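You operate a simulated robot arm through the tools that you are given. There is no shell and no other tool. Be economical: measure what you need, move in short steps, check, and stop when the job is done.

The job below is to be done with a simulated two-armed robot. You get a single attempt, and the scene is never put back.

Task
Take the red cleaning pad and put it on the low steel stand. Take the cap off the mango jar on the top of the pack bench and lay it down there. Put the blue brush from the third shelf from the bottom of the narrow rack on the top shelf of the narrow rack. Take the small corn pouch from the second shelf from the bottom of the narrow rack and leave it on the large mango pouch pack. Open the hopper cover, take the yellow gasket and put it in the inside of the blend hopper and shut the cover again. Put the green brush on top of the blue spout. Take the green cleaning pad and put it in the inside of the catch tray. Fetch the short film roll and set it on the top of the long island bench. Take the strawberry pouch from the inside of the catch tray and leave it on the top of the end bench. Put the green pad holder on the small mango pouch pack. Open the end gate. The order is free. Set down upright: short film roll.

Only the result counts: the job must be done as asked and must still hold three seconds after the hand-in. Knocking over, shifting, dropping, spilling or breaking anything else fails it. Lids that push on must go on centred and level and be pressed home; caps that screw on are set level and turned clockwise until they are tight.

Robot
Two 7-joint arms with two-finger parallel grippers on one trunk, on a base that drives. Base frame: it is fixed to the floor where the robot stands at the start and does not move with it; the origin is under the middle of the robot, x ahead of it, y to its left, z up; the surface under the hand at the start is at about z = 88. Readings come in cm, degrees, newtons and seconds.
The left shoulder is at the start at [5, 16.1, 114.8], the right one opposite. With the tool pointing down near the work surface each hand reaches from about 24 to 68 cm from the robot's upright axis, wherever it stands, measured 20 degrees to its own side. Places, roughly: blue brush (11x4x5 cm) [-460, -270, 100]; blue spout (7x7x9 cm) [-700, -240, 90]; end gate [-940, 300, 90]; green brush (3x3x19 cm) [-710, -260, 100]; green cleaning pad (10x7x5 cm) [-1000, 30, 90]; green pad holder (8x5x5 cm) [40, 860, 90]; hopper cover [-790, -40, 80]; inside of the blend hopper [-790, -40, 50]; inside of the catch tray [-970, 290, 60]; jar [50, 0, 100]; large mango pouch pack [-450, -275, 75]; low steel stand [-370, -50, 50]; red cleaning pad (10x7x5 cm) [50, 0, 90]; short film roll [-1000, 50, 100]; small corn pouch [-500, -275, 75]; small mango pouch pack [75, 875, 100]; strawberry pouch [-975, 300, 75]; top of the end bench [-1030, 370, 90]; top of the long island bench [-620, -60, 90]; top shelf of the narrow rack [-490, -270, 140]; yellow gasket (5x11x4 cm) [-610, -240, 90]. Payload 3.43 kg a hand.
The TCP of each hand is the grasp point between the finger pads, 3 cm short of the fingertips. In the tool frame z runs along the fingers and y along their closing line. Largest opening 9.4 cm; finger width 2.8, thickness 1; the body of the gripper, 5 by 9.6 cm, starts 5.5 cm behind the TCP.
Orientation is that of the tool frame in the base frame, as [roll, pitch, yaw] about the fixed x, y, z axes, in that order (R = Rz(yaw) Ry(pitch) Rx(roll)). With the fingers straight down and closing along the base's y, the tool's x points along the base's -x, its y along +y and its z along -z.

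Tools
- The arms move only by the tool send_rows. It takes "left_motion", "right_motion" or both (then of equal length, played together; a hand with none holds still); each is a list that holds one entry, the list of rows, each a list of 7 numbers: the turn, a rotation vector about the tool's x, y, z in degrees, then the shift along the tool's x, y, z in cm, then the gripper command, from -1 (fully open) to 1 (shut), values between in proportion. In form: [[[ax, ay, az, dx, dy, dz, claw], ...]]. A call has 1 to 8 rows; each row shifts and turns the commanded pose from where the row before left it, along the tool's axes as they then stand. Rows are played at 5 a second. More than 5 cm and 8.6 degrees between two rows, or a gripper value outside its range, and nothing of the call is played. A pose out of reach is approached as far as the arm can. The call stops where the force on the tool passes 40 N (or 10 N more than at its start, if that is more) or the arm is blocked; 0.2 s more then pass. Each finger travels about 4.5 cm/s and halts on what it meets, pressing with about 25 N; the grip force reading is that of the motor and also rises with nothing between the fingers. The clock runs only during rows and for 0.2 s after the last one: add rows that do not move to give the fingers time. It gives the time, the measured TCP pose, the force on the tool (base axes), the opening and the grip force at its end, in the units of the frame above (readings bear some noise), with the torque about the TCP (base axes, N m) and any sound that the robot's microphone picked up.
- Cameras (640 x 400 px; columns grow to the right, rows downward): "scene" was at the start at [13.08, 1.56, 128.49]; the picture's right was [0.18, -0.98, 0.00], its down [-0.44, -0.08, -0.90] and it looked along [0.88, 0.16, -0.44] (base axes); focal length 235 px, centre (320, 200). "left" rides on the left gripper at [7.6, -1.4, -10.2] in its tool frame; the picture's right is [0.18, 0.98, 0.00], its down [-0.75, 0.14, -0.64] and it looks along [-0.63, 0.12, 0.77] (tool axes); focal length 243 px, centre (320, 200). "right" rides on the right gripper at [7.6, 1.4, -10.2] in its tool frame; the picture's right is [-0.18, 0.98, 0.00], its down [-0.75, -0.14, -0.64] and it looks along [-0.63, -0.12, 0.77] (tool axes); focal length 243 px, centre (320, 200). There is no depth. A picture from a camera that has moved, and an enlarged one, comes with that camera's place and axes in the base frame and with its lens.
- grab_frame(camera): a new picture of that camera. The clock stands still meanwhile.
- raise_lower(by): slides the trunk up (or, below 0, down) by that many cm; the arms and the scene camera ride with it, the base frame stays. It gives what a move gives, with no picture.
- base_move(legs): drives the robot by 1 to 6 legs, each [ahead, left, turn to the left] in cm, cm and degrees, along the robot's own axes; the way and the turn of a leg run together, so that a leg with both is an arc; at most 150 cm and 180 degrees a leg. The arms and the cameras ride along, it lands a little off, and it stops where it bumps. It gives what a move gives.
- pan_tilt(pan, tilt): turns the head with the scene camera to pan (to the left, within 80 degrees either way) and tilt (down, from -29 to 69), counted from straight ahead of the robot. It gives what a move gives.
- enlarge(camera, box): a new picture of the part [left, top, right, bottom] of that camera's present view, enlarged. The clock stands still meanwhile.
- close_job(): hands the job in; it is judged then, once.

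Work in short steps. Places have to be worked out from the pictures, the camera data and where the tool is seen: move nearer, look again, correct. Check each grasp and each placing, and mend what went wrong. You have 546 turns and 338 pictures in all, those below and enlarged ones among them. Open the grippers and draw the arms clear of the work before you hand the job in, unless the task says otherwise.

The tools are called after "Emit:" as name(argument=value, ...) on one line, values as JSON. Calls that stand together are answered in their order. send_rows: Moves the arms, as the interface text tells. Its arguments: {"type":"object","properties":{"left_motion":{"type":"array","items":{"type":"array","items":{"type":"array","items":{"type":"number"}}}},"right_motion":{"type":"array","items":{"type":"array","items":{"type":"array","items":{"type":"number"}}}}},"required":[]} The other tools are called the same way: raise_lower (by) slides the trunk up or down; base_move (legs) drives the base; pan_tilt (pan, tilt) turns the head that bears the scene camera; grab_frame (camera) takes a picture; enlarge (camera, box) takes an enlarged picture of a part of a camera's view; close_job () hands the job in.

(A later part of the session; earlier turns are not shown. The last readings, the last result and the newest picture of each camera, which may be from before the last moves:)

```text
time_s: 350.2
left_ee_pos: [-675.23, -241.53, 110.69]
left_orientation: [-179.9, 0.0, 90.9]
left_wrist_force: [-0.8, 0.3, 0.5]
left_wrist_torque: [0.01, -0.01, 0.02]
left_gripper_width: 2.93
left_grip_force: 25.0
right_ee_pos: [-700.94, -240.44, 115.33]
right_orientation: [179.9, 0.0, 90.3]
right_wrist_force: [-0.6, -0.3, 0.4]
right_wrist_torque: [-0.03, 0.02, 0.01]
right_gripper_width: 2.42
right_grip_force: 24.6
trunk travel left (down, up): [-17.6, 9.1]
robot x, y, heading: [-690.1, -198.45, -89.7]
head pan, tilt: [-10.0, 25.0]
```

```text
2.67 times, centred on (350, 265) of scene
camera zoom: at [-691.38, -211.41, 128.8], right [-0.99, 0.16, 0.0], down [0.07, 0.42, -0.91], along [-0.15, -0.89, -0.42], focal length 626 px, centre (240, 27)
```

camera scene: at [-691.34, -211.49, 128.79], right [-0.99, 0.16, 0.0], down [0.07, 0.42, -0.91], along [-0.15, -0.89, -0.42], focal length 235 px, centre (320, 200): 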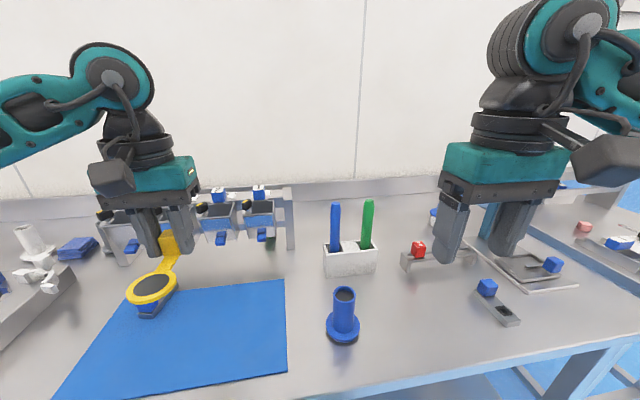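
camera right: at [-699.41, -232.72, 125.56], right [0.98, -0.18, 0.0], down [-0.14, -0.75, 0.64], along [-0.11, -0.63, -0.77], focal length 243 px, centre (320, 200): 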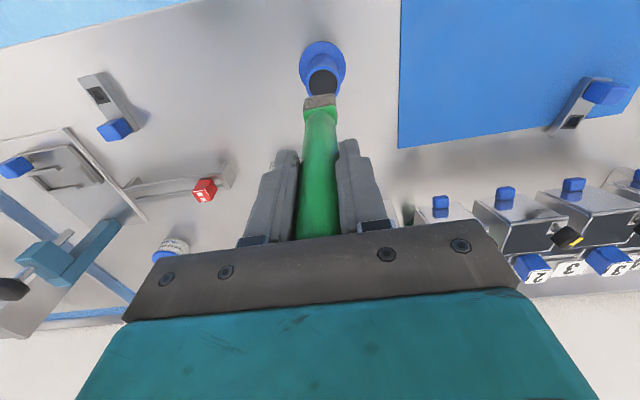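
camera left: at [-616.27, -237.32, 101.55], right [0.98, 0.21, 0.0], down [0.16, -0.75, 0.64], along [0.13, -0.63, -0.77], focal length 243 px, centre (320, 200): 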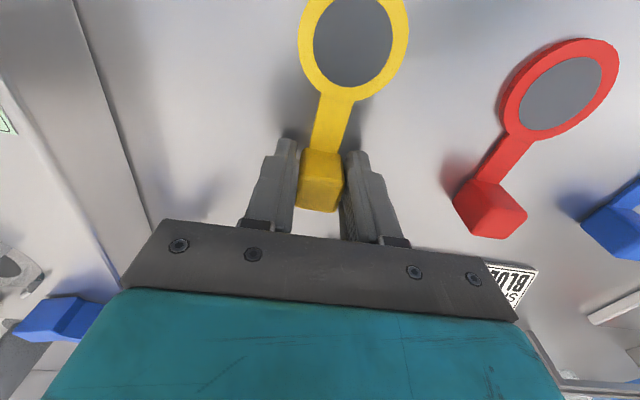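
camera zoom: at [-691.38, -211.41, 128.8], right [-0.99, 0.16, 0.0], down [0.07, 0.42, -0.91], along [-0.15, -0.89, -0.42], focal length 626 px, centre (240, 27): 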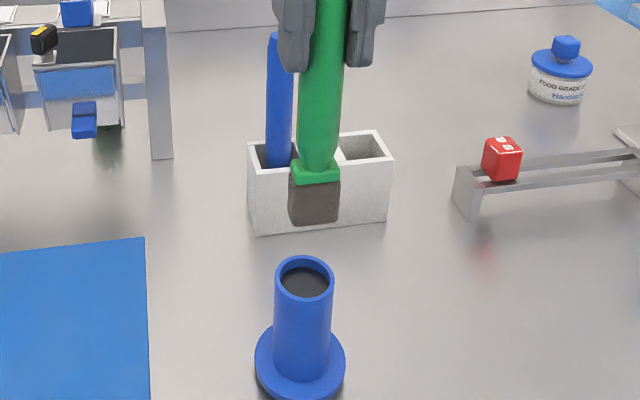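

Head bottom centre ≈ [-700.6, -241.0], spout rim ≈ [-700.45, -240.05]. I shift +0.2/+0.8, lower 4 cm and look again.

Emit:
send_rows(right_motion=[[[0, 0, 0, 0.8, 0.2, 0, 0.9], [0, 0, 0, 0, 0, 2.5, 0.9], [0, 0, 0, 0, 0, 1.3, 0.9], [0, 0, 0, 0, 0, 0, 0.9]]])

Emit:
enlarge(camera="right", box=[270, 20, 370, 130])

Emit:
enlarge(camera="scene", box=[300, 210, 400, 340])

```text
time_s: 351.2
left_ee_pos: [-675.25, -241.51, 110.67]
left_orientation: [-179.9, 0.1, 90.7]
left_wrist_force: [0.3, 0.5, -0.4]
left_wrist_torque: [-0.01, 0.02, 0.04]
left_gripper_width: 2.92
left_grip_force: 25.3
right_ee_pos: [-700.58, -239.37, 111.43]
right_orientation: [180.0, 0.1, 90.2]
right_wrist_force: [0.3, -0.2, -0.8]
right_wrist_torque: [0.0, -0.05, -0.04]
right_gripper_width: 2.39
right_grip_force: 25.1
trunk travel left (down, up): [-17.6, 9.1]
robot x, y, heading: [-689.92, -198.16, -89.2]
head pan, tilt: [-10.0, 25.0]
```

```text
3.64 times, centred on (320, 75) of right
camera zoom: at [-699.15, -231.72, 121.52], right [0.98, -0.18, 0.0], down [-0.14, -0.75, 0.64], along [-0.11, -0.63, -0.77], focal length 882 px, centre (320, 654)
```

zoom: 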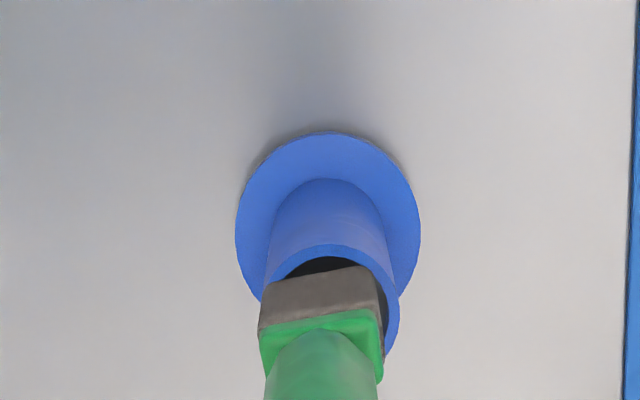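

```text
3.08 times, centred on (350, 275) of scene
camera zoom: at [-691.34, -211.42, 128.8], right [-0.99, 0.16, 0.0], down [0.07, 0.42, -0.91], along [-0.15, -0.89, -0.42], focal length 722 px, centre (228, -31)
```

zoom: 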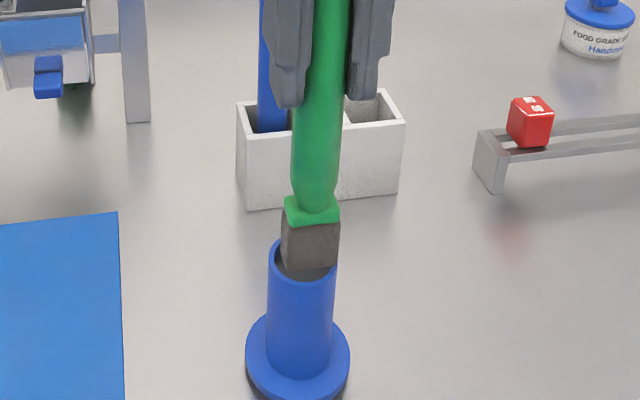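

The head needs about +0.42 in x and +0.35 in y. I correct and lower in small steps until contact.

Emit:
send_rows(right_motion=[[[0, 0, 0, 0.35, 0.42, 0, 0.9], [0, 0, 0, 0, 0, 0.3, 0.9], [0, 0, 0, 0, 0, 0.2, 0.9], [0, 0, 0, 0, 0, 0, 0.9]]])

Emit:
enlarge(camera="right", box=[270, 20, 370, 130])

Emit:
enlarge(camera="scene", box=[300, 210, 400, 340])

```text
time_s: 352.2
left_ee_pos: [-675.21, -241.41, 110.64]
left_orientation: [-179.9, 0.0, 90.8]
left_wrist_force: [-0.6, 0.4, -0.8]
left_wrist_torque: [-0.02, 0.01, -0.01]
left_gripper_width: 2.95
left_grip_force: 24.5
right_ee_pos: [-700.18, -238.95, 110.87]
right_orientation: [-180.0, 0.0, 90.3]
right_wrist_force: [0.0, 0.0, 0.7]
right_wrist_torque: [0.02, 0.06, -0.02]
right_gripper_width: 2.4
right_grip_force: 25.3
trunk travel left (down, up): [-17.6, 9.1]
robot x, y, heading: [-690.22, -198.06, -89.4]
head pan, tilt: [-10.0, 25.0]
```

```text
3.64 times, centred on (320, 75) of right
camera zoom: at [-698.72, -231.3, 121.02], right [0.98, -0.18, 0.0], down [-0.14, -0.75, 0.64], along [-0.11, -0.63, -0.77], focal length 882 px, centre (320, 654)
```

zoom: 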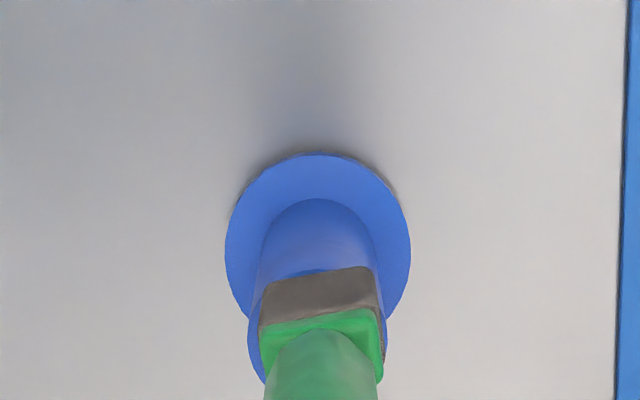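

```text
3.08 times, centred on (350, 275) of scene
camera zoom: at [-691.34, -211.41, 128.81], right [-0.99, 0.16, 0.0], down [0.07, 0.42, -0.91], along [-0.15, -0.89, -0.42], focal length 722 px, centre (228, -31)
```

zoom: 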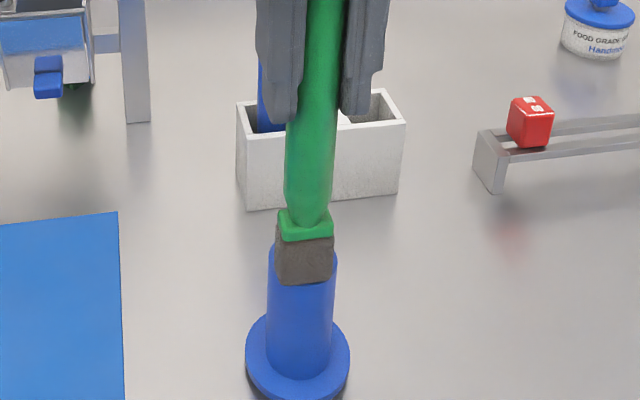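

Nearly centred now (perhaps 0.2 too near). Shift -0.15 in y and lower to contact.

Emit:
send_rows(right_motion=[[[0, 0, 0, -0.15, 0, 0.2, 0.9], [0, 0, 0, 0, 0, 0.2, 0.9], [0, 0, 0, 0, 0, 0.2, 0.9]]])

```text
time_s: 353.0
left_ee_pos: [-675.27, -241.41, 110.79]
left_orientation: [-179.9, 0.1, 90.8]
left_wrist_force: [0.3, -0.1, -0.6]
left_wrist_torque: [0.01, 0.0, -0.02]
left_gripper_width: 2.94
left_grip_force: 24.9
right_ee_pos: [-700.14, -239.01, 110.34]
right_orientation: [179.9, 0.4, 90.3]
right_wrist_force: [-2.8, -1.0, 22.4]
right_wrist_torque: [-0.16, 0.59, 0.0]
right_gripper_width: 2.4
right_grip_force: 24.9
trunk travel left (down, up): [-17.6, 9.1]
robot x, y, heading: [-689.79, -198.03, -89.2]
head pan, tilt: [-10.0, 25.0]
```

Firm contact (22 N). I ease off slightly and release slowly.

Emit:
send_rows(right_motion=[[[0, 0, 0, 0, 0, -0.2, 0.9], [0, 0, 0, 0, 0, 0, 0.9]]])

Emit:
enlarge(camera="scene", box=[300, 130, 400, 340])

```text
time_s: 353.6
left_ee_pos: [-675.2, -241.38, 110.69]
left_orientation: [-179.8, 0.1, 90.8]
left_wrist_force: [-0.3, -0.8, -0.1]
left_wrist_torque: [0.0, -0.03, 0.02]
left_gripper_width: 2.91
left_grip_force: 25.2
right_ee_pos: [-700.02, -239.17, 110.44]
right_orientation: [-180.0, 0.1, 90.3]
right_wrist_force: [-1.9, -1.1, 13.5]
right_wrist_torque: [-0.14, 0.32, -0.02]
right_gripper_width: 2.4
right_grip_force: 25.2
trunk travel left (down, up): [-17.6, 9.1]
robot x, y, heading: [-689.66, -198.05, -89.6]
head pan, tilt: [-10.0, 25.0]
```

```text
1.90 times, centred on (350, 235) of scene
camera zoom: at [-691.33, -211.33, 128.81], right [-0.99, 0.16, 0.0], down [0.07, 0.42, -0.91], along [-0.15, -0.89, -0.42], focal length 447 px, centre (263, 133)
```

zoom: 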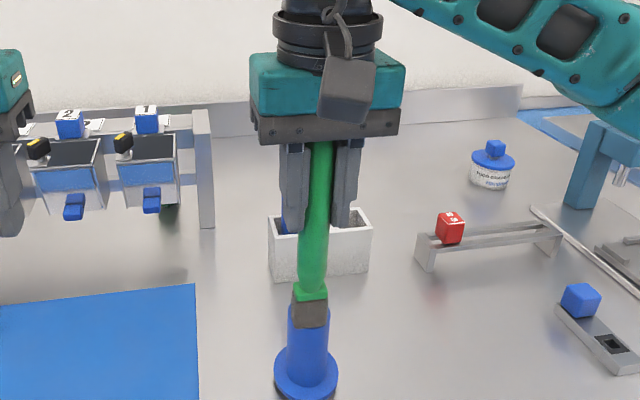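

Emit:
send_rows(right_motion=[[[0, 0, 0, 0, 0, -0.13, 0.9], [0, 0, 0, 0, 0, 0, 0.6], [0, 0, 0, 0, 0, 0, 0.45], [0, 0, 0, 0, 0, 0, 0.35], [0, 0, 0, 0, 0, 0, 0.2], [0, 0, 0, 0, 0, 0, 0]]])

Emit:
enlarge(camera="scene", box=[300, 130, 400, 340])

Emit:
grab_frame(camera="right")

```text
time_s: 355.0
left_ee_pos: [-675.2, -241.48, 110.72]
left_orientation: [-179.9, 0.1, 90.8]
left_wrist_force: [0.4, -0.6, -0.5]
left_wrist_torque: [-0.03, 0.03, -0.02]
left_gripper_width: 2.92
left_grip_force: 25.6
right_ee_pos: [-700.25, -239.16, 110.6]
right_orientation: [-180.0, 0.0, 90.3]
right_wrist_force: [-0.1, -0.6, 0.0]
right_wrist_torque: [0.02, 0.01, -0.03]
right_gripper_width: 4.72
right_grip_force: 0.0
trunk travel left (down, up): [-17.6, 9.1]
robot x, y, heading: [-690.23, -197.9, -89.5]
head pan, tilt: [-10.0, 25.0]
```

```text
1.90 times, centred on (350, 235) of scene
camera zoom: at [-691.34, -211.42, 128.8], right [-0.99, 0.16, 0.0], down [0.07, 0.42, -0.91], along [-0.15, -0.89, -0.42], focal length 447 px, centre (263, 133)
```

zoom: 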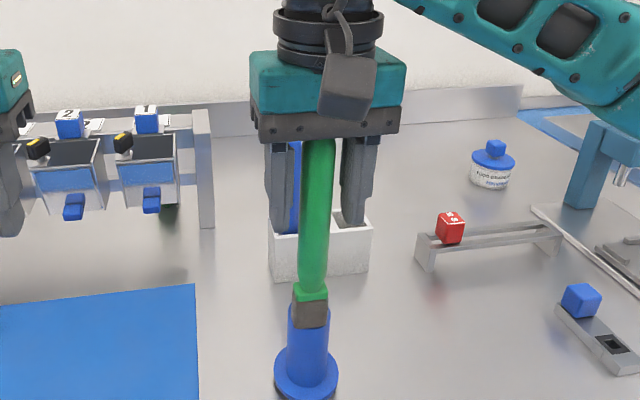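

```text
205 pictures are left
camera right: at [-698.7, -231.5, 120.69], right [0.98, -0.18, 0.0], down [-0.14, -0.75, 0.64], along [-0.11, -0.63, -0.77], focal length 243 px, centre (320, 200)
```

right: 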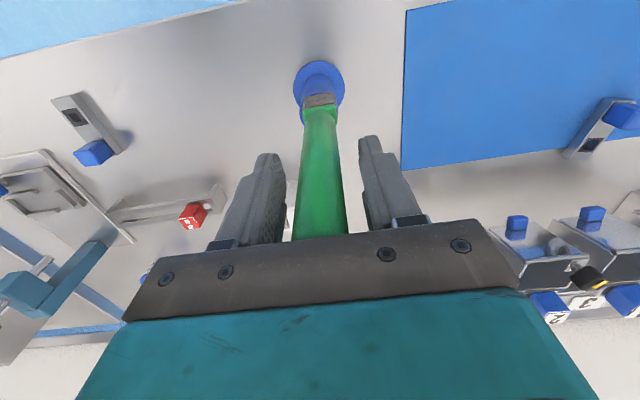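

It stands. I open wider and rise straight up past its top.

Emit:
send_rows(right_motion=[[[0, 0, 0, 0, 0, 0, -0.5], [0, 0, 0, 0, 0, 0, -0.5], [0, 0, 0, 0, 0, -2, -0.5], [0, 0, 0, 0, 0, -4, -0.5], [0, 0, 0, 0, 0, -4, -0.5], [0, 0, 0, 0, 0, -4, -0.5], [0, 0, 0, 4, 0, 0, -0.5]]])

Emit:
enlarge(camera="scene", box=[300, 130, 400, 340])

```text
time_s: 356.6
left_ee_pos: [-675.25, -241.58, 110.77]
left_orientation: [-179.8, 0.0, 90.7]
left_wrist_force: [0.6, -0.1, 0.2]
left_wrist_torque: [-0.01, 0.0, 0.02]
left_gripper_width: 2.96
left_grip_force: 24.9
right_ee_pos: [-700.15, -234.92, 124.51]
right_orientation: [179.9, 0.1, 90.4]
right_wrist_force: [0.2, -0.1, 0.1]
right_wrist_torque: [-0.01, 0.03, 0.01]
right_gripper_width: 7.05
right_grip_force: 0.2
trunk travel left (down, up): [-17.6, 9.1]
robot x, y, heading: [-690.43, -198.26, -89.4]
head pan, tilt: [-10.0, 25.0]
```

```text
1.90 times, centred on (350, 235) of scene
camera zoom: at [-691.38, -211.37, 128.81], right [-0.99, 0.16, 0.0], down [0.07, 0.42, -0.91], along [-0.15, -0.89, -0.42], focal length 447 px, centre (263, 133)
```

zoom: 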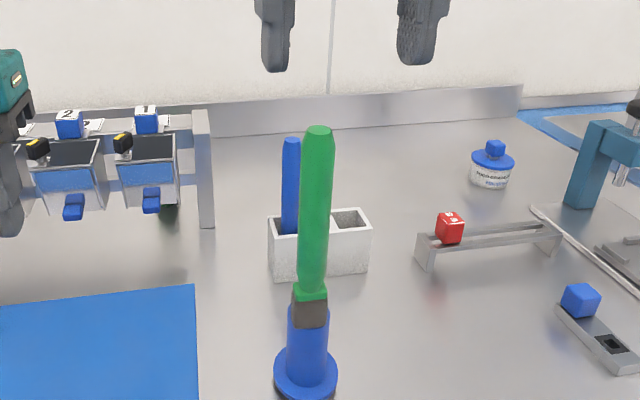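

The green brush stands on the spout. Now to the hopper: I back off, turn right to face -x and look.

Emit:
base_move(legs=[[-35, 0, 0], [0, 0, -90]])

Emit:
pan_tilt(pan=-40, tilt=15)

Emit:
grab_frame(camera="scene")

```text
time_s: 362.6
left_ee_pos: [-733.39, -178.95, 110.59]
left_orientation: [-179.9, 0.0, 1.3]
left_wrist_force: [-0.5, 1.7, -1.0]
left_wrist_torque: [-0.01, 0.04, -0.01]
left_gripper_width: 2.94
left_grip_force: 24.4
right_ee_pos: [-727.07, -154.13, 124.43]
right_orientation: [179.9, 0.0, 0.8]
right_wrist_force: [0.1, 0.2, -0.1]
right_wrist_torque: [0.01, -0.01, 0.0]
right_gripper_width: 7.05
right_grip_force: 0.0
trunk travel left (down, up): [-17.6, 9.1]
robot x, y, heading: [-690.08, -163.79, -178.9]
head pan, tilt: [-10.0, 25.0]
```

```text
time_s: 363.6
left_ee_pos: [-733.43, -178.97, 110.71]
left_orientation: [-179.9, 0.0, 1.3]
left_wrist_force: [-0.2, -0.3, -0.6]
left_wrist_torque: [0.0, 0.02, 0.03]
left_gripper_width: 2.93
left_grip_force: 24.8
right_ee_pos: [-727.09, -154.02, 124.41]
right_orientation: [180.0, 0.0, 0.8]
right_wrist_force: [-0.7, 0.1, 0.6]
right_wrist_torque: [0.01, 0.0, 0.04]
right_gripper_width: 7.04
right_grip_force: 0.0
trunk travel left (down, up): [-17.6, 9.1]
robot x, y, heading: [-690.46, -163.65, -179.0]
head pan, tilt: [-40.0, 15.0]
```

```text
203 pictures are left
camera scene: at [-701.42, -158.19, 130.42], right [0.63, 0.78, 0.0], down [0.2, -0.16, -0.97], along [-0.75, 0.61, -0.26], focal length 235 px, centre (320, 200)
```

scene: 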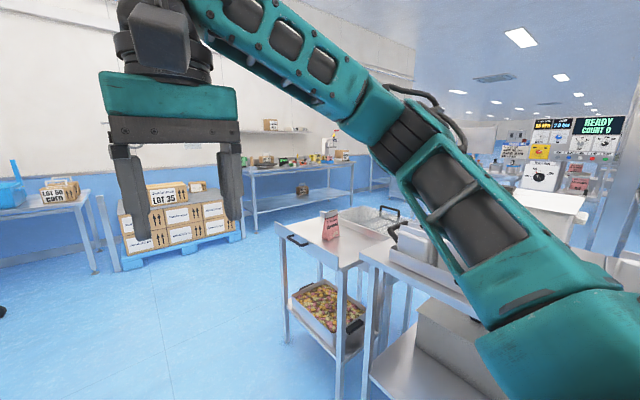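

The hopper area is hidden by the arm. I drive on to x ≈ -790 and turn to face +y.

Emit:
base_move(legs=[[100, 0, 0], [0, 0, -91]])

Emit:
pan_tilt(pan=0, tilt=30)

Emit:
grab_frame(camera="scene")

```text
time_s: 372.6
left_ee_pos: [-804.46, -120.78, 110.82]
left_orientation: [-179.9, 0.0, -90.6]
left_wrist_force: [0.3, -0.5, -0.9]
left_wrist_torque: [0.02, 0.0, 0.02]
left_gripper_width: 2.94
left_grip_force: 25.6
right_ee_pos: [-779.78, -127.98, 124.44]
right_orientation: [180.0, 0.0, -91.2]
right_wrist_force: [-1.0, -0.2, -0.2]
right_wrist_torque: [0.01, -0.01, 0.0]
right_gripper_width: 7.04
right_grip_force: 0.1
trunk travel left (down, up): [-17.6, 9.1]
robot x, y, heading: [-790.98, -164.76, 89.4]
head pan, tilt: [-40.0, 15.0]
```

```text
time_s: 373.7
left_ee_pos: [-804.32, -120.74, 110.73]
left_orientation: [-179.8, 0.0, -90.7]
left_wrist_force: [0.1, 1.0, -0.7]
left_wrist_torque: [0.0, 0.0, 0.0]
left_gripper_width: 2.91
left_grip_force: 25.2
right_ee_pos: [-779.77, -128.06, 124.47]
right_orientation: [-180.0, 0.1, -91.1]
right_wrist_force: [0.3, -0.5, -0.1]
right_wrist_torque: [0.01, 0.03, 0.01]
right_gripper_width: 7.05
right_grip_force: 0.2
trunk travel left (down, up): [-17.6, 9.1]
robot x, y, heading: [-790.65, -164.35, 89.1]
head pan, tilt: [0.0, 30.0]
```

```text
202 pictures are left
camera scene: at [-790.56, -151.56, 128.01], right [1.0, -0.02, 0.0], down [-0.01, -0.5, -0.87], along [0.01, 0.87, -0.5], focal length 235 px, centre (320, 200)
```

scene: 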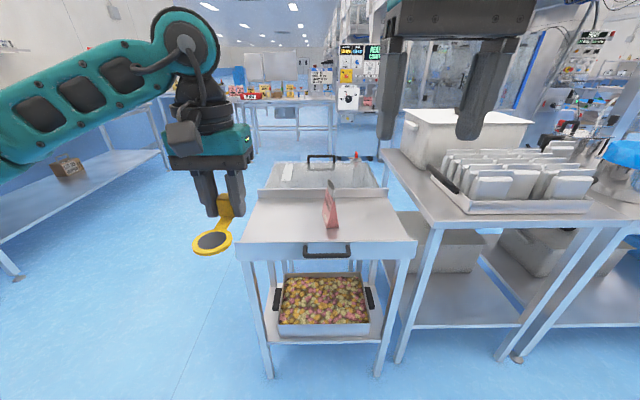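

Zoom on the trolley and what lies behind it.

Emit:
enlarge(camera="scene", box=[230, 130, 420, 260])

```text
3.08 times, centred on (325, 195) of scene
camera zoom: at [-790.56, -151.56, 128.01], right [1.0, -0.02, 0.0], down [-0.01, -0.5, -0.87], along [0.01, 0.87, -0.5], focal length 722 px, centre (305, 215)
```

zoom: 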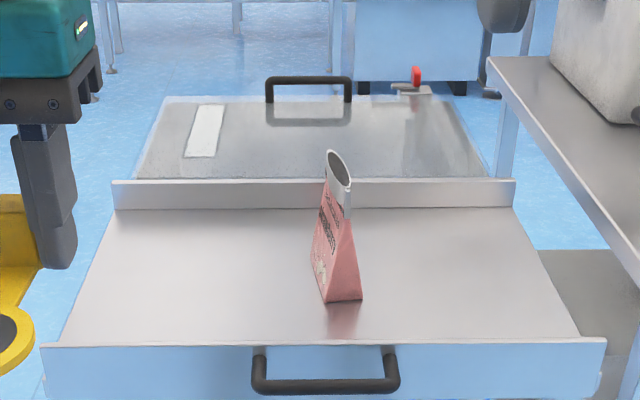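

The hopper is behind the trolley: its cover spans x -814…-762, y -57…-24, with the handle at the far (+y) edge. I drive round to the +y side.

Emit:
base_move(legs=[[0, 78, 1], [150, 0, 0], [50, 0, 0], [0, -75, 0], [0, 0, 180]])

Emit:
pan_tilt(pan=0, tilt=40)

Emit:
grab_frame(camera="scene")

```text
time_s: 404.4
left_ee_pos: [-784.08, -3.74, 110.65]
left_orientation: [-179.9, 0.0, 92.6]
left_wrist_force: [-0.5, -0.9, 0.1]
left_wrist_torque: [-0.02, -0.01, -0.02]
left_gripper_width: 2.95
left_grip_force: 25.1
right_ee_pos: [-809.12, 2.29, 124.42]
right_orientation: [-180.0, 0.0, 92.1]
right_wrist_force: [-0.6, 0.0, -0.1]
right_wrist_torque: [-0.01, 0.01, 0.0]
right_gripper_width: 7.03
right_grip_force: 0.2
trunk travel left (down, up): [-17.6, 9.1]
robot x, y, heading: [-800.08, 38.83, -87.4]
head pan, tilt: [0.0, 30.0]
```

```text
time_s: 405.2
left_ee_pos: [-784.05, -3.64, 110.69]
left_orientation: [-180.0, 0.0, 92.6]
left_wrist_force: [0.2, -0.7, -0.7]
left_wrist_torque: [-0.03, 0.02, -0.01]
left_gripper_width: 2.95
left_grip_force: 24.6
right_ee_pos: [-809.01, 2.05, 124.33]
right_orientation: [-180.0, 0.0, 92.2]
right_wrist_force: [0.2, 0.3, -0.3]
right_wrist_torque: [0.01, 0.04, 0.0]
right_gripper_width: 7.03
right_grip_force: 0.0
trunk travel left (down, up): [-17.6, 9.1]
robot x, y, heading: [-800.26, 39.25, -87.6]
head pan, tilt: [0.0, 40.0]
```

```text
200 pictures are left
camera scene: at [-799.55, 26.57, 126.48], right [-1.0, -0.04, 0.0], down [-0.03, 0.64, -0.77], along [0.03, -0.77, -0.64], focal length 235 px, centre (320, 200)
```

scene: 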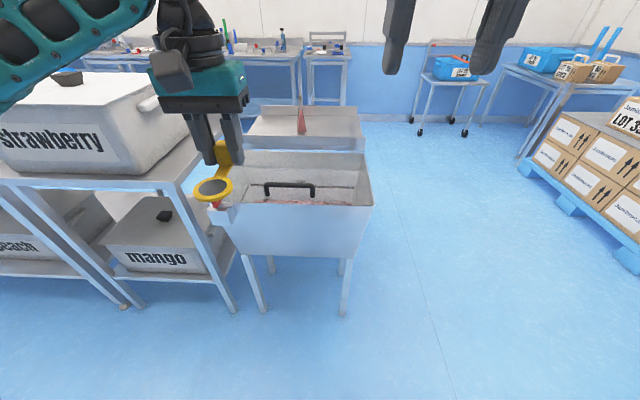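

Now the hopper's front is before me. Zoom on its cover and handle.

Emit:
enlarge(camera="scene", box=[190, 90, 390, 270])

```text
2.22 times, centred on (290, 180) of scene
camera zoom: at [-799.55, 26.57, 126.48], right [-1.0, -0.04, 0.0], down [-0.03, 0.64, -0.77], along [0.03, -0.77, -0.64], focal length 521 px, centre (387, 244)
```

zoom: 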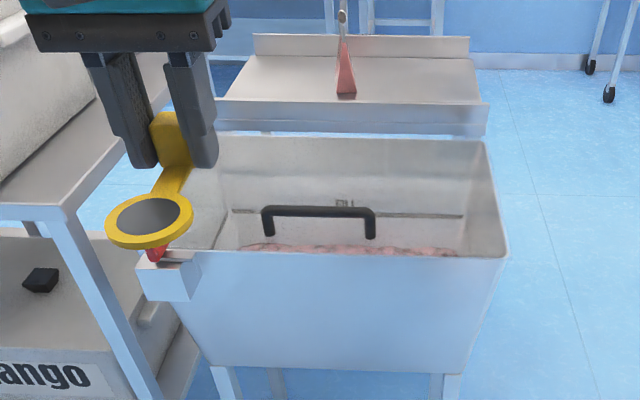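

Handle bar ≈ [-788.5, -29.5, 85], along x; the red lever at the near-left corner may be a latch. I move the gasket hand aside, line up and look again.

Emit:
send_rows(left_motion=[[[0, 0, 0, 4, 3, 0, 0.9], [0, 0, 0, 4, 3, 0, 0.9], [0, 0, 0, 4, 3, 0, 0.9]]])

Emit:
base_move(legs=[[10, 17, -2.4]])

Emit:
grab_frame(camera="scene")

```text
time_s: 406.0
left_ee_pos: [-775.65, 8.92, 110.56]
left_orientation: [-179.9, -0.1, 92.6]
left_wrist_force: [1.0, 0.6, -1.1]
left_wrist_torque: [-0.03, 0.0, 0.0]
left_gripper_width: 2.92
left_grip_force: 24.5
right_ee_pos: [-809.08, 2.12, 124.46]
right_orientation: [-180.0, 0.1, 92.1]
right_wrist_force: [-0.1, 0.0, 0.4]
right_wrist_torque: [-0.01, 0.02, 0.04]
right_gripper_width: 7.05
right_grip_force: 0.1
trunk travel left (down, up): [-17.6, 9.1]
robot x, y, heading: [-800.3, 39.1, -87.7]
head pan, tilt: [0.0, 40.0]
```

```text
time_s: 408.1
left_ee_pos: [-759.39, -1.96, 110.5]
left_orientation: [-179.9, 0.0, 90.2]
left_wrist_force: [-0.6, 0.0, -0.9]
left_wrist_torque: [-0.01, 0.01, 0.0]
left_gripper_width: 2.92
left_grip_force: 25.3
right_ee_pos: [-792.91, -7.42, 124.42]
right_orientation: [-180.0, -0.1, 89.7]
right_wrist_force: [0.3, 0.5, 0.2]
right_wrist_torque: [0.03, 0.01, -0.03]
right_gripper_width: 7.04
right_grip_force: 0.0
trunk travel left (down, up): [-17.6, 9.1]
robot x, y, heading: [-782.62, 28.96, -89.9]
head pan, tilt: [0.0, 40.0]
```

```text
198 pictures are left
camera scene: at [-782.42, 16.68, 126.47], right [-1.0, 0.0, 0.0], down [0.0, 0.64, -0.77], along [0.0, -0.77, -0.64], focal length 235 px, centre (320, 200)
```

scene: 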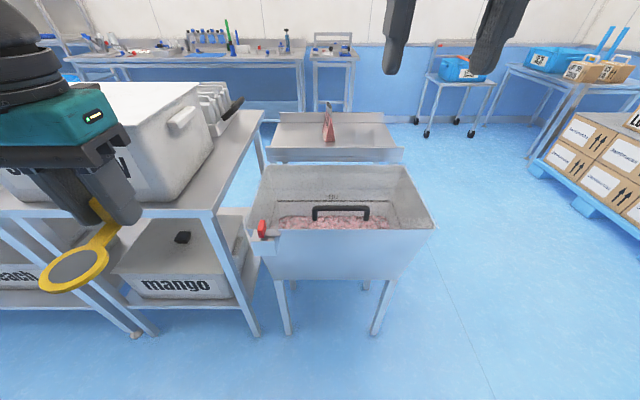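

Emit:
enlarge(camera="scene", box=[235, 150, 445, 290])

```text
2.86 times, centred on (340, 220) of scene
camera zoom: at [-782.42, 16.68, 126.47], right [-1.0, 0.0, 0.0], down [0.0, 0.64, -0.77], along [0.0, -0.77, -0.64], focal length 670 px, centre (263, 143)
```

zoom: 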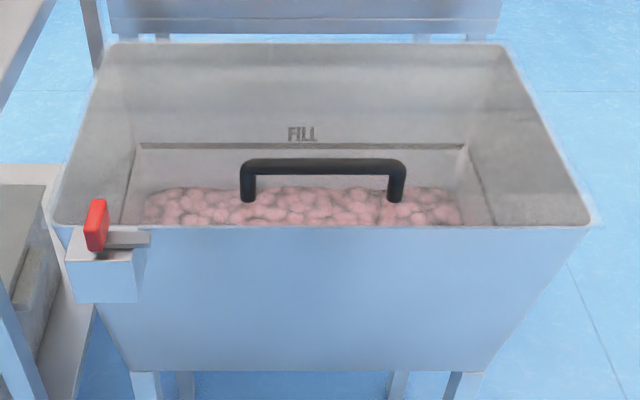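

The red lever with a bar reaching over the cover's corner looks like a latch. Closer look.

Emit:
enlarge(camera="scene", box=[245, 205, 305, 255])

Emit:
grab_frame(camera="right")

```text
8.00 times, centred on (275, 230) of scene
camera zoom: at [-782.42, 16.68, 126.47], right [-1.0, 0.0, 0.0], down [0.0, 0.64, -0.77], along [0.0, -0.77, -0.64], focal length 1877 px, centre (680, -40)
```

zoom: 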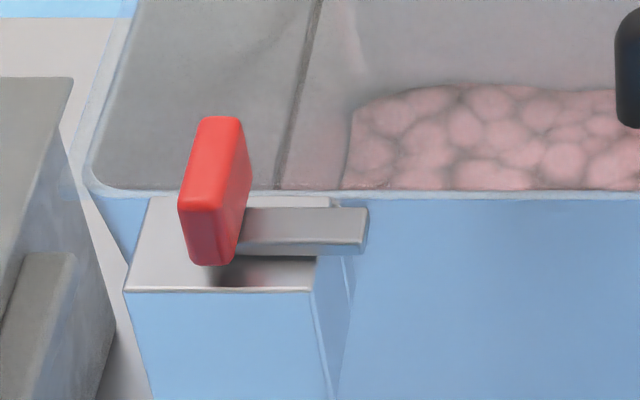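

```text
195 pictures are left
camera right: at [-791.41, 0.26, 134.61], right [0.98, -0.19, 0.0], down [-0.14, -0.75, 0.64], along [-0.12, -0.63, -0.77], focal length 243 px, centre (320, 200)
```

right: 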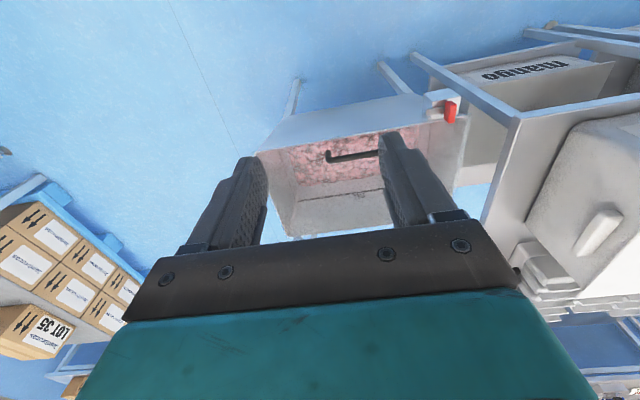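

I'll try the handle gently first. Right wrist turns 90° so the fingers close across the bar; then I drive 18 cm closer.

Emit:
send_rows(right_motion=[[[0, 0, 8.6, 0, 0, 0, -0.4], [0, 0, 8.6, 0, 0, 0, -0.4], [0, 0, 8.6, 0, 0, 0, -0.4], [0, 0, 8.6, 0, 0, 0, -0.4], [0, 0, 8.6, 0, 0, 0, -0.4], [0, 0, 8.6, 0, 0, 0, -0.4], [0, 0, 8.6, 0, 0, 0, -0.4], [0, 0, 8.6, 0, 0, 0, -0.4]]])

Emit:
send_rows(right_motion=[[[0, 0, 7.1, 0, 0, 0, -0.4], [0, 0, 7.1, 0, 0, 0, -0.4], [0, 0, 7.1, 0, 0, 0, -0.4]]])

Emit:
base_move(legs=[[18, 0, 0]])

Emit:
grab_frame(camera="scene")

Emit:
grab_frame(camera="right")

```text
time_s: 409.9
left_ee_pos: [-759.45, -1.94, 110.6]
left_orientation: [-179.8, 0.0, 90.3]
left_wrist_force: [-0.5, -0.4, 0.1]
left_wrist_torque: [0.0, -0.01, 0.0]
left_gripper_width: 2.92
left_grip_force: 25.0
right_ee_pos: [-793.01, -7.39, 124.51]
right_orientation: [179.9, 0.0, 20.9]
right_wrist_force: [0.3, -0.1, -0.2]
right_wrist_torque: [-0.01, -0.01, 0.03]
right_gripper_width: 6.57
right_grip_force: 0.1
trunk travel left (down, up): [-17.6, 9.1]
robot x, y, heading: [-782.55, 29.36, -89.7]
head pan, tilt: [0.0, 40.0]
```

```text
time_s: 410.7
left_ee_pos: [-759.36, -1.9, 110.59]
left_orientation: [-180.0, 0.1, 90.2]
left_wrist_force: [-0.7, 0.1, -0.4]
left_wrist_torque: [-0.01, -0.01, -0.01]
left_gripper_width: 2.91
left_grip_force: 24.8
right_ee_pos: [-792.96, -7.46, 124.26]
right_orientation: [-180.0, -0.1, -0.4]
right_wrist_force: [0.7, -0.6, -0.3]
right_wrist_torque: [0.01, -0.03, 0.01]
right_gripper_width: 6.59
right_grip_force: 0.0
trunk travel left (down, up): [-17.6, 9.1]
robot x, y, heading: [-782.71, 29.37, -90.0]
head pan, tilt: [0.0, 40.0]
```

```text
time_s: 412.2
left_ee_pos: [-759.4, -19.5, 110.56]
left_orientation: [-179.9, 0.0, 90.4]
left_wrist_force: [0.8, -0.8, -1.0]
left_wrist_torque: [0.0, 0.01, 0.01]
left_gripper_width: 2.94
left_grip_force: 25.0
right_ee_pos: [-792.91, -24.91, 124.26]
right_orientation: [-180.0, 0.1, -0.2]
right_wrist_force: [0.4, -0.4, -0.6]
right_wrist_torque: [0.0, -0.02, 0.02]
right_gripper_width: 6.59
right_grip_force: 0.0
trunk travel left (down, up): [-17.6, 9.1]
robot x, y, heading: [-782.47, 12.13, -90.0]
head pan, tilt: [0.0, 40.0]
```

```text
194 pictures are left
camera scene: at [-782.38, -0.89, 126.46], right [-1.0, 0.0, 0.0], down [0.0, 0.64, -0.77], along [0.0, -0.77, -0.64], focal length 235 px, centre (320, 200)
```

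scene: 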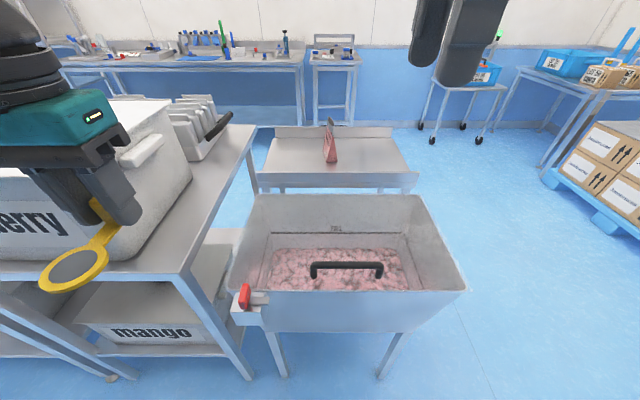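

```text
193 pictures are left
camera right: at [-785.16, -26.37, 134.53], right [-0.19, -0.98, 0.0], down [-0.75, 0.14, 0.64], along [-0.63, 0.12, -0.77], focal length 243 px, centre (320, 200)
```

right: 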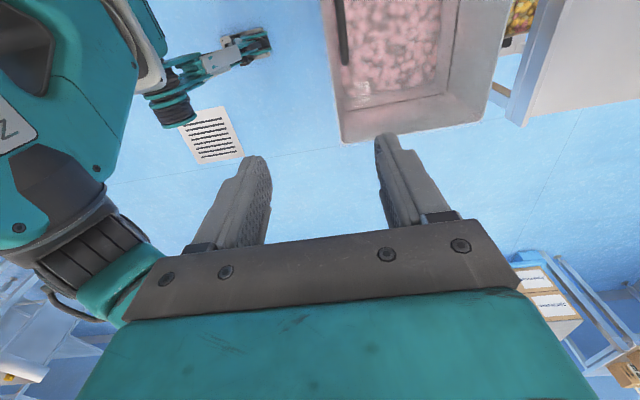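

Handle bar ≈ [-788, -29, 86]. I move over it and down to z = 94 to check.

Emit:
send_rows(right_motion=[[[0, 0, 0, 2.4, 2, 2, -0.4], [0, 0, 0, 2.4, 2, 2, -0.4], [0, 0, 0, 0, 0, 5, -0.4], [0, 0, 0, 0, 0, 5, -0.4], [0, 0, 0, 0, 0, 5, -0.4], [0, 0, 0, 0, 0, 5, -0.4], [0, 0, 0, 0, 0, 5, -0.4]]])

Emit:
grab_frame(camera="scene")

Emit:
grab_frame(camera="right")

```text
time_s: 413.8
left_ee_pos: [-759.27, -19.47, 110.46]
left_orientation: [-180.0, 0.1, 90.4]
left_wrist_force: [0.2, -0.2, -1.5]
left_wrist_torque: [0.03, -0.01, 0.05]
left_gripper_width: 2.91
left_grip_force: 25.1
right_ee_pos: [-787.77, -29.03, 95.47]
right_orientation: [180.0, 0.0, -0.2]
right_wrist_force: [-0.4, -0.2, -0.5]
right_wrist_torque: [0.01, 0.02, 0.01]
right_gripper_width: 6.59
right_grip_force: 0.1
trunk travel left (down, up): [-17.6, 9.1]
robot x, y, heading: [-782.65, 11.97, -89.7]
head pan, tilt: [0.0, 40.0]
```

```text
192 pictures are left
camera scene: at [-782.39, -0.84, 126.47], right [-1.0, 0.0, 0.0], down [0.0, 0.64, -0.77], along [0.0, -0.77, -0.64], focal length 235 px, centre (320, 200)
```

scene: 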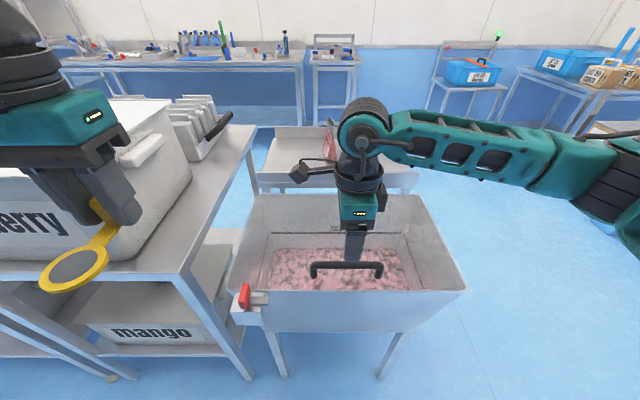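

```text
191 pictures are left
camera right: at [-780.11, -30.42, 105.69], right [-0.19, -0.98, 0.0], down [-0.75, 0.14, 0.64], along [-0.63, 0.12, -0.77], focal length 243 px, centre (320, 200)
```

right: 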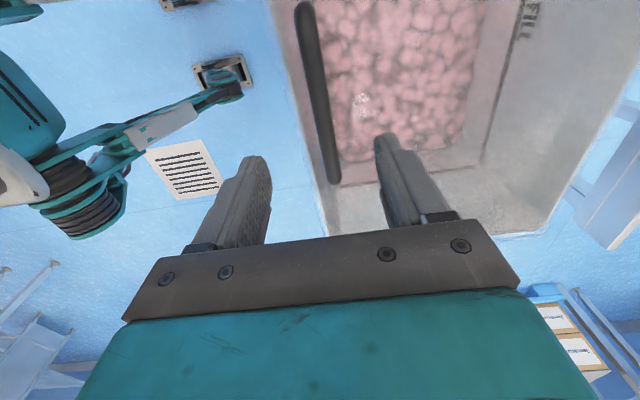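

The bar lies at y = -29.2, right under the hand. Descend and grip it.

Emit:
send_rows(right_motion=[[[0, 0, 0, 0, 0.15, 4, -0.4], [0, 0, 0, 0, 0, 4, -0.4], [0, 0, 0, 0, 0, 1.5, -0.4], [0, 0, 0, 0, 0, 0, 0.2], [0, 0, 0, 0, 0, 0, 0.9], [0, 0, 0, 0, 0, 0, 0.9], [0, 0, 0, 0, 0, 0, 0.9]]])

Emit:
enlarge(camera="scene", box=[230, 190, 480, 330])

```text
time_s: 415.4
left_ee_pos: [-759.27, -19.63, 110.39]
left_orientation: [-179.9, -0.1, 90.4]
left_wrist_force: [0.0, 0.5, -0.6]
left_wrist_torque: [-0.01, -0.01, 0.03]
left_gripper_width: 2.95
left_grip_force: 24.9
right_ee_pos: [-788.15, -29.31, 85.98]
right_orientation: [179.6, -0.1, -0.3]
right_wrist_force: [3.0, -24.4, -4.9]
right_wrist_torque: [-0.26, -0.01, 0.54]
right_gripper_width: 1.59
right_grip_force: 32.7
trunk travel left (down, up): [-17.6, 9.1]
robot x, y, heading: [-782.21, 11.46, -89.5]
head pan, tilt: [0.0, 40.0]
```

```text
2.56 times, centred on (355, 260) of scene
camera zoom: at [-782.35, -1.09, 126.43], right [-1.0, 0.0, 0.0], down [0.0, 0.64, -0.76], along [0.0, -0.76, -0.64], focal length 601 px, centre (230, 46)
```

zoom: 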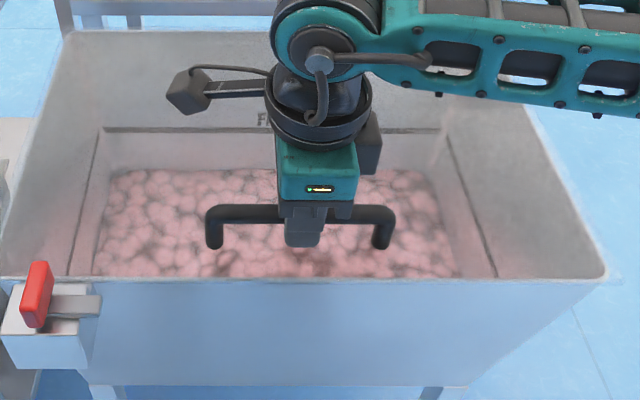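

Bar gripped. I ease the side load and try a 1 cm lift to see whether the latch holds.

Emit:
send_rows(right_motion=[[[0, 0, 0, 0, 0.2, 0, 0.9], [0, 0, 0, 0, 0, -0.5, 0.9], [0, 0, 0, 0, 0.1, -0.5, 0.9], [0, 0, 0, 0, 0, 0, 0.9]]])

```text
time_s: 416.4
left_ee_pos: [-759.28, -19.68, 110.45]
left_orientation: [-179.8, -0.1, 90.4]
left_wrist_force: [0.2, 0.2, -0.7]
left_wrist_torque: [0.01, 0.03, 0.02]
left_gripper_width: 2.94
left_grip_force: 24.9
right_ee_pos: [-788.04, -29.48, 86.79]
right_orientation: [-179.8, 0.1, -0.3]
right_wrist_force: [0.9, -16.8, -13.8]
right_wrist_torque: [0.04, 0.19, 0.32]
right_gripper_width: 1.53
right_grip_force: 44.5
trunk travel left (down, up): [-17.6, 9.1]
robot x, y, heading: [-782.64, 12.03, -89.7]
head pan, tilt: [0.0, 40.0]
```

It rose 0.8 cm with 14 N. I continue carefully along the arc, 1 cm more.

Emit:
send_rows(right_motion=[[[0, 0, 0, 0, 0.4, -0.4, 0.9], [0, 0, 0, 0, 0, -0.6, 0.9], [0, 0, 0, 0, 0, 0, 0.9]]])

Emit:
enlarge(camera="scene", box=[230, 190, 480, 330])

```text
time_s: 417.2
left_ee_pos: [-759.34, -19.45, 110.57]
left_orientation: [-179.9, 0.0, 90.5]
left_wrist_force: [-0.7, -0.5, 0.7]
left_wrist_torque: [-0.02, 0.01, -0.01]
left_gripper_width: 2.91
left_grip_force: 25.0
right_ee_pos: [-788.03, -29.55, 87.85]
right_orientation: [-179.7, 0.1, 0.0]
right_wrist_force: [-1.5, 8.4, -8.1]
right_wrist_torque: [0.3, 0.48, 0.12]
right_gripper_width: 1.54
right_grip_force: 45.2
trunk travel left (down, up): [-17.6, 9.1]
robot x, y, heading: [-782.32, 11.61, -89.9]
head pan, tilt: [0.0, 40.0]
```

```text
2.56 times, centred on (355, 260) of scene
camera zoom: at [-782.4, -0.79, 126.48], right [-1.0, 0.0, 0.0], down [0.0, 0.64, -0.77], along [0.0, -0.77, -0.64], focal length 601 px, centre (230, 46)
```

zoom: 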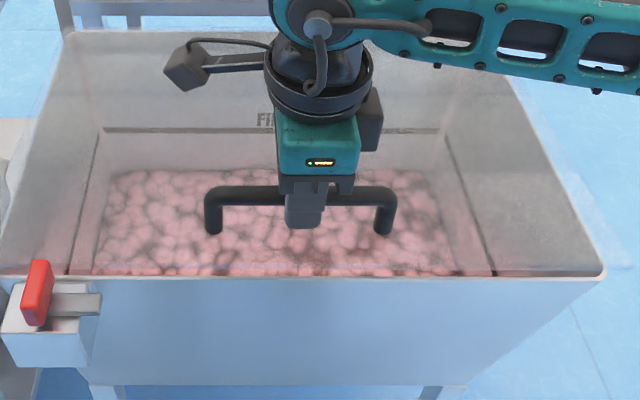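

The cover lifts freely, so no latch is in the way. I follow the hinge arc (hinge ≈ y -57, z 80.5) to about 30°.

Emit:
send_rows(right_motion=[[[0, 0, 0, 0, 0.5, -1.4, 0.9], [0, 0, 0, 0, 0.65, -1.45, 0.9], [0, 0, 0, 0, 1.05, -2.2, 0.9], [0, 0, 0, 0, 1.1, -2.2, 0.9], [0, 0, 0, 0, 1.45, -2.0, 0.9], [0, 0, 0, 0, 1.5, -2.0, 0.9]]])

Emit:
grab_frame(camera="scene")

```text
time_s: 417.9
left_ee_pos: [-759.34, -19.42, 110.59]
left_orientation: [-179.9, 0.1, 90.2]
left_wrist_force: [0.5, 0.9, 0.8]
left_wrist_torque: [0.0, 0.0, 0.0]
left_gripper_width: 2.94
left_grip_force: 24.8
right_ee_pos: [-788.0, -30.43, 91.06]
right_orientation: [-178.8, 0.1, 0.2]
right_wrist_force: [-4.5, 13.5, 0.8]
right_wrist_torque: [0.39, -0.57, -0.36]
right_gripper_width: 1.57
right_grip_force: 44.7
trunk travel left (down, up): [-17.6, 9.1]
robot x, y, heading: [-782.6, 12.22, -89.7]
head pan, tilt: [0.0, 40.0]
stopped in row 3 (right hand): the force on the tool passed its limit at 44 N (the readings are from after the stop); the commanded pose is now the measured one
```

```text
188 pictures are left
camera scene: at [-782.47, -0.67, 126.5], right [-1.0, 0.0, 0.0], down [0.0, 0.64, -0.77], along [0.0, -0.77, -0.64], focal length 235 px, centre (320, 200)
```

scene: 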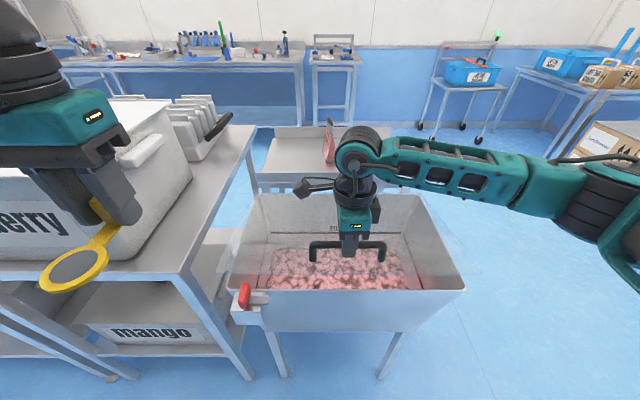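

The force limit tripped, likely from moving too fast and slightly too far in -y. I go on slower with smaller steps.

Emit:
send_rows(right_motion=[[[0, 0, 0, 0, -0.2, -0.5, 0.9], [0, 0, 0, 0, 0.3, -0.9, 0.9], [0, 0, 0, 0, 0.3, -0.9, 0.9], [0, 0, 0, 0, 0.35, -0.9, 0.9], [0, 0, 0, 0, 0, 0, 0.9]]])

```text
time_s: 419.1
left_ee_pos: [-759.44, -19.52, 110.52]
left_orientation: [-179.9, 0.1, 90.3]
left_wrist_force: [-1.2, -1.0, -0.7]
left_wrist_torque: [0.01, -0.01, 0.01]
left_gripper_width: 2.93
left_grip_force: 24.7
right_ee_pos: [-787.95, -31.67, 94.25]
right_orientation: [-179.0, 0.2, 0.1]
right_wrist_force: [-3.9, 2.9, -8.0]
right_wrist_torque: [0.23, 0.94, -0.14]
right_gripper_width: 1.58
right_grip_force: 45.4
trunk travel left (down, up): [-17.6, 9.1]
robot x, y, heading: [-782.14, 11.96, -89.9]
head pan, tilt: [0.0, 40.0]
```

Good, forces small. Continue along the arc.

Emit:
send_rows(right_motion=[[[0, 0, 0, 0, 0.5, -0.95, 0.9], [0, 0, 0, 0, 0.55, -0.95, 0.9], [0, 0, 0, 0, 0.6, -0.9, 0.9], [0, 0, 0, 0, 0.65, -0.9, 0.9], [0, 0, 0, 0, 0.7, -0.85, 0.9], [0, 0, 0, 0, 0, 0, 0.9]]])

```text
time_s: 420.5
left_ee_pos: [-759.36, -19.11, 110.6]
left_orientation: [-179.9, 0.2, 90.4]
left_wrist_force: [0.7, 0.0, -0.9]
left_wrist_torque: [-0.01, 0.02, 0.0]
left_gripper_width: 2.92
left_grip_force: 25.0
right_ee_pos: [-787.99, -34.4, 99.06]
right_orientation: [-179.2, -0.1, 0.3]
right_wrist_force: [-1.8, 23.2, 9.3]
right_wrist_torque: [0.38, 0.44, -0.43]
right_gripper_width: 1.55
right_grip_force: 45.1
trunk travel left (down, up): [-17.6, 9.1]
robot x, y, heading: [-782.76, 11.71, -89.9]
head pan, tilt: [0.0, 40.0]
```

Forces show the hinge sits higher than assumed (≈ z 84.5). I adjust the arc and go on.

Emit:
send_rows(right_motion=[[[0, 0, 0, 0, -0.2, -0.8, 0.9], [0, 0, 0, 0, 0.3, -0.85, 0.9], [0, 0, 0, 0, 0.45, -0.85, 0.9], [0, 0, 0, 0, 0.5, -0.8, 0.9], [0, 0, 0, 0, 0, 0, 0.9]]])

```text
time_s: 421.6
left_ee_pos: [-759.19, -19.75, 110.42]
left_orientation: [-179.9, 0.0, 90.4]
left_wrist_force: [0.8, 0.8, -0.7]
left_wrist_torque: [0.0, 0.01, -0.02]
left_gripper_width: 2.94
left_grip_force: 24.4
right_ee_pos: [-787.91, -36.23, 101.57]
right_orientation: [-179.3, 0.1, -0.3]
right_wrist_force: [3.6, -14.3, -15.0]
right_wrist_torque: [-0.31, -0.47, 0.43]
right_gripper_width: 1.54
right_grip_force: 45.2
trunk travel left (down, up): [-17.6, 9.1]
robot x, y, heading: [-782.42, 11.8, -89.8]
head pan, tilt: [0.0, 40.0]
stopped in row 5 (right hand): the force on the tool passed its limit at 40 N (the readings are from after the stop); the commanded pose is now the measured one
```

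The measured points fit a hinge at [y -57, z 83], radius 27.75. I follow this arc to about 60°.

Emit:
send_rows(right_motion=[[[0, 0, 0, 0, 0.7, -0.75, 0.9], [0, 0, 0, 0, 0.72, -0.7, 0.9], [0, 0, 0, 0, 0.72, -0.68, 0.9], [0, 0, 0, 0, 0.74, -0.64, 0.9], [0, 0, 0, 0, 0.76, -0.6, 0.9], [0, 0, 0, 0, 0.78, -0.58, 0.9], [0, 0, 0, 0, 0, 0, 0.9]]])

Emit:
grab_frame(camera="scene")

```text
time_s: 423.2
left_ee_pos: [-759.39, -19.41, 110.61]
left_orientation: [-179.9, 0.0, 90.4]
left_wrist_force: [0.2, -0.3, 0.1]
left_wrist_torque: [-0.02, 0.0, 0.01]
left_gripper_width: 2.95
left_grip_force: 25.2
right_ee_pos: [-788.04, -40.48, 105.8]
right_orientation: [-179.3, 0.3, -0.1]
right_wrist_force: [-3.9, 2.1, -8.0]
right_wrist_torque: [0.27, 0.75, 0.27]
right_gripper_width: 1.55
right_grip_force: 45.2
trunk travel left (down, up): [-17.6, 9.1]
robot x, y, heading: [-782.51, 11.75, -89.8]
head pan, tilt: [0.0, 40.0]
```

```text
187 pictures are left
camera scene: at [-782.44, -0.84, 126.48], right [-1.0, 0.0, 0.0], down [0.0, 0.64, -0.77], along [0.0, -0.77, -0.64], focal length 235 px, centre (320, 200)
```

scene: 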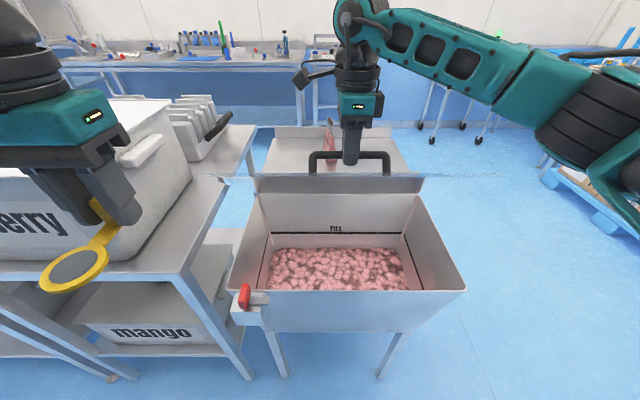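

The cover is coming up well (≈ 55°). On to about 73°.

Emit:
send_rows(right_motion=[[[0, 0, 0, 0, 1.0, -0.68, 0.9], [0, 0, 0, 0, 1.04, -0.62, 0.9], [0, 0, 0, 0, 1.07, -0.57, 0.9], [0, 0, 0, 0, 1.1, -0.51, 0.9], [0, 0, 0, 0, 1.12, -0.45, 0.9], [0, 0, 0, 0, 1.14, -0.39, 0.9], [0, 0, 0, 0, 0, 0, 0.9]]])

Emit:
grab_frame(camera="scene")

```text
time_s: 424.8
left_ee_pos: [-759.23, -19.07, 110.75]
left_orientation: [-179.9, 0.2, 90.4]
left_wrist_force: [0.7, -0.3, -0.5]
left_wrist_torque: [-0.02, 0.01, 0.02]
left_gripper_width: 2.95
left_grip_force: 25.5
right_ee_pos: [-787.97, -46.54, 109.52]
right_orientation: [-179.7, 0.1, 0.0]
right_wrist_force: [-0.5, 15.1, 23.9]
right_wrist_torque: [0.41, -0.49, 0.04]
right_gripper_width: 1.56
right_grip_force: 45.0
trunk travel left (down, up): [-17.6, 9.1]
robot x, y, heading: [-782.76, 11.98, -89.7]
head pan, tilt: [0.0, 40.0]
```

```text
186 pictures are left
camera scene: at [-782.38, -0.41, 126.55], right [-1.0, 0.0, 0.0], down [0.0, 0.64, -0.77], along [0.0, -0.77, -0.64], focal length 235 px, centre (320, 200)
```

scene: 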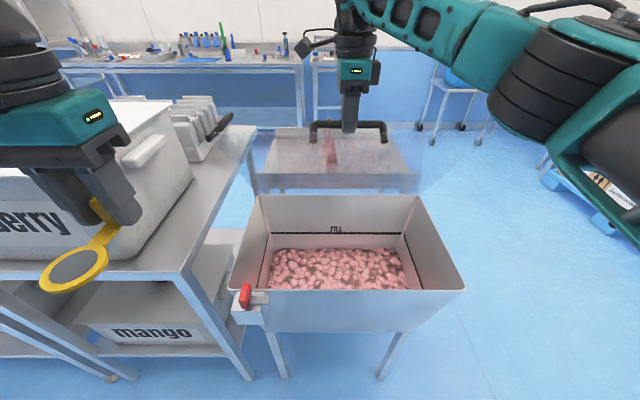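

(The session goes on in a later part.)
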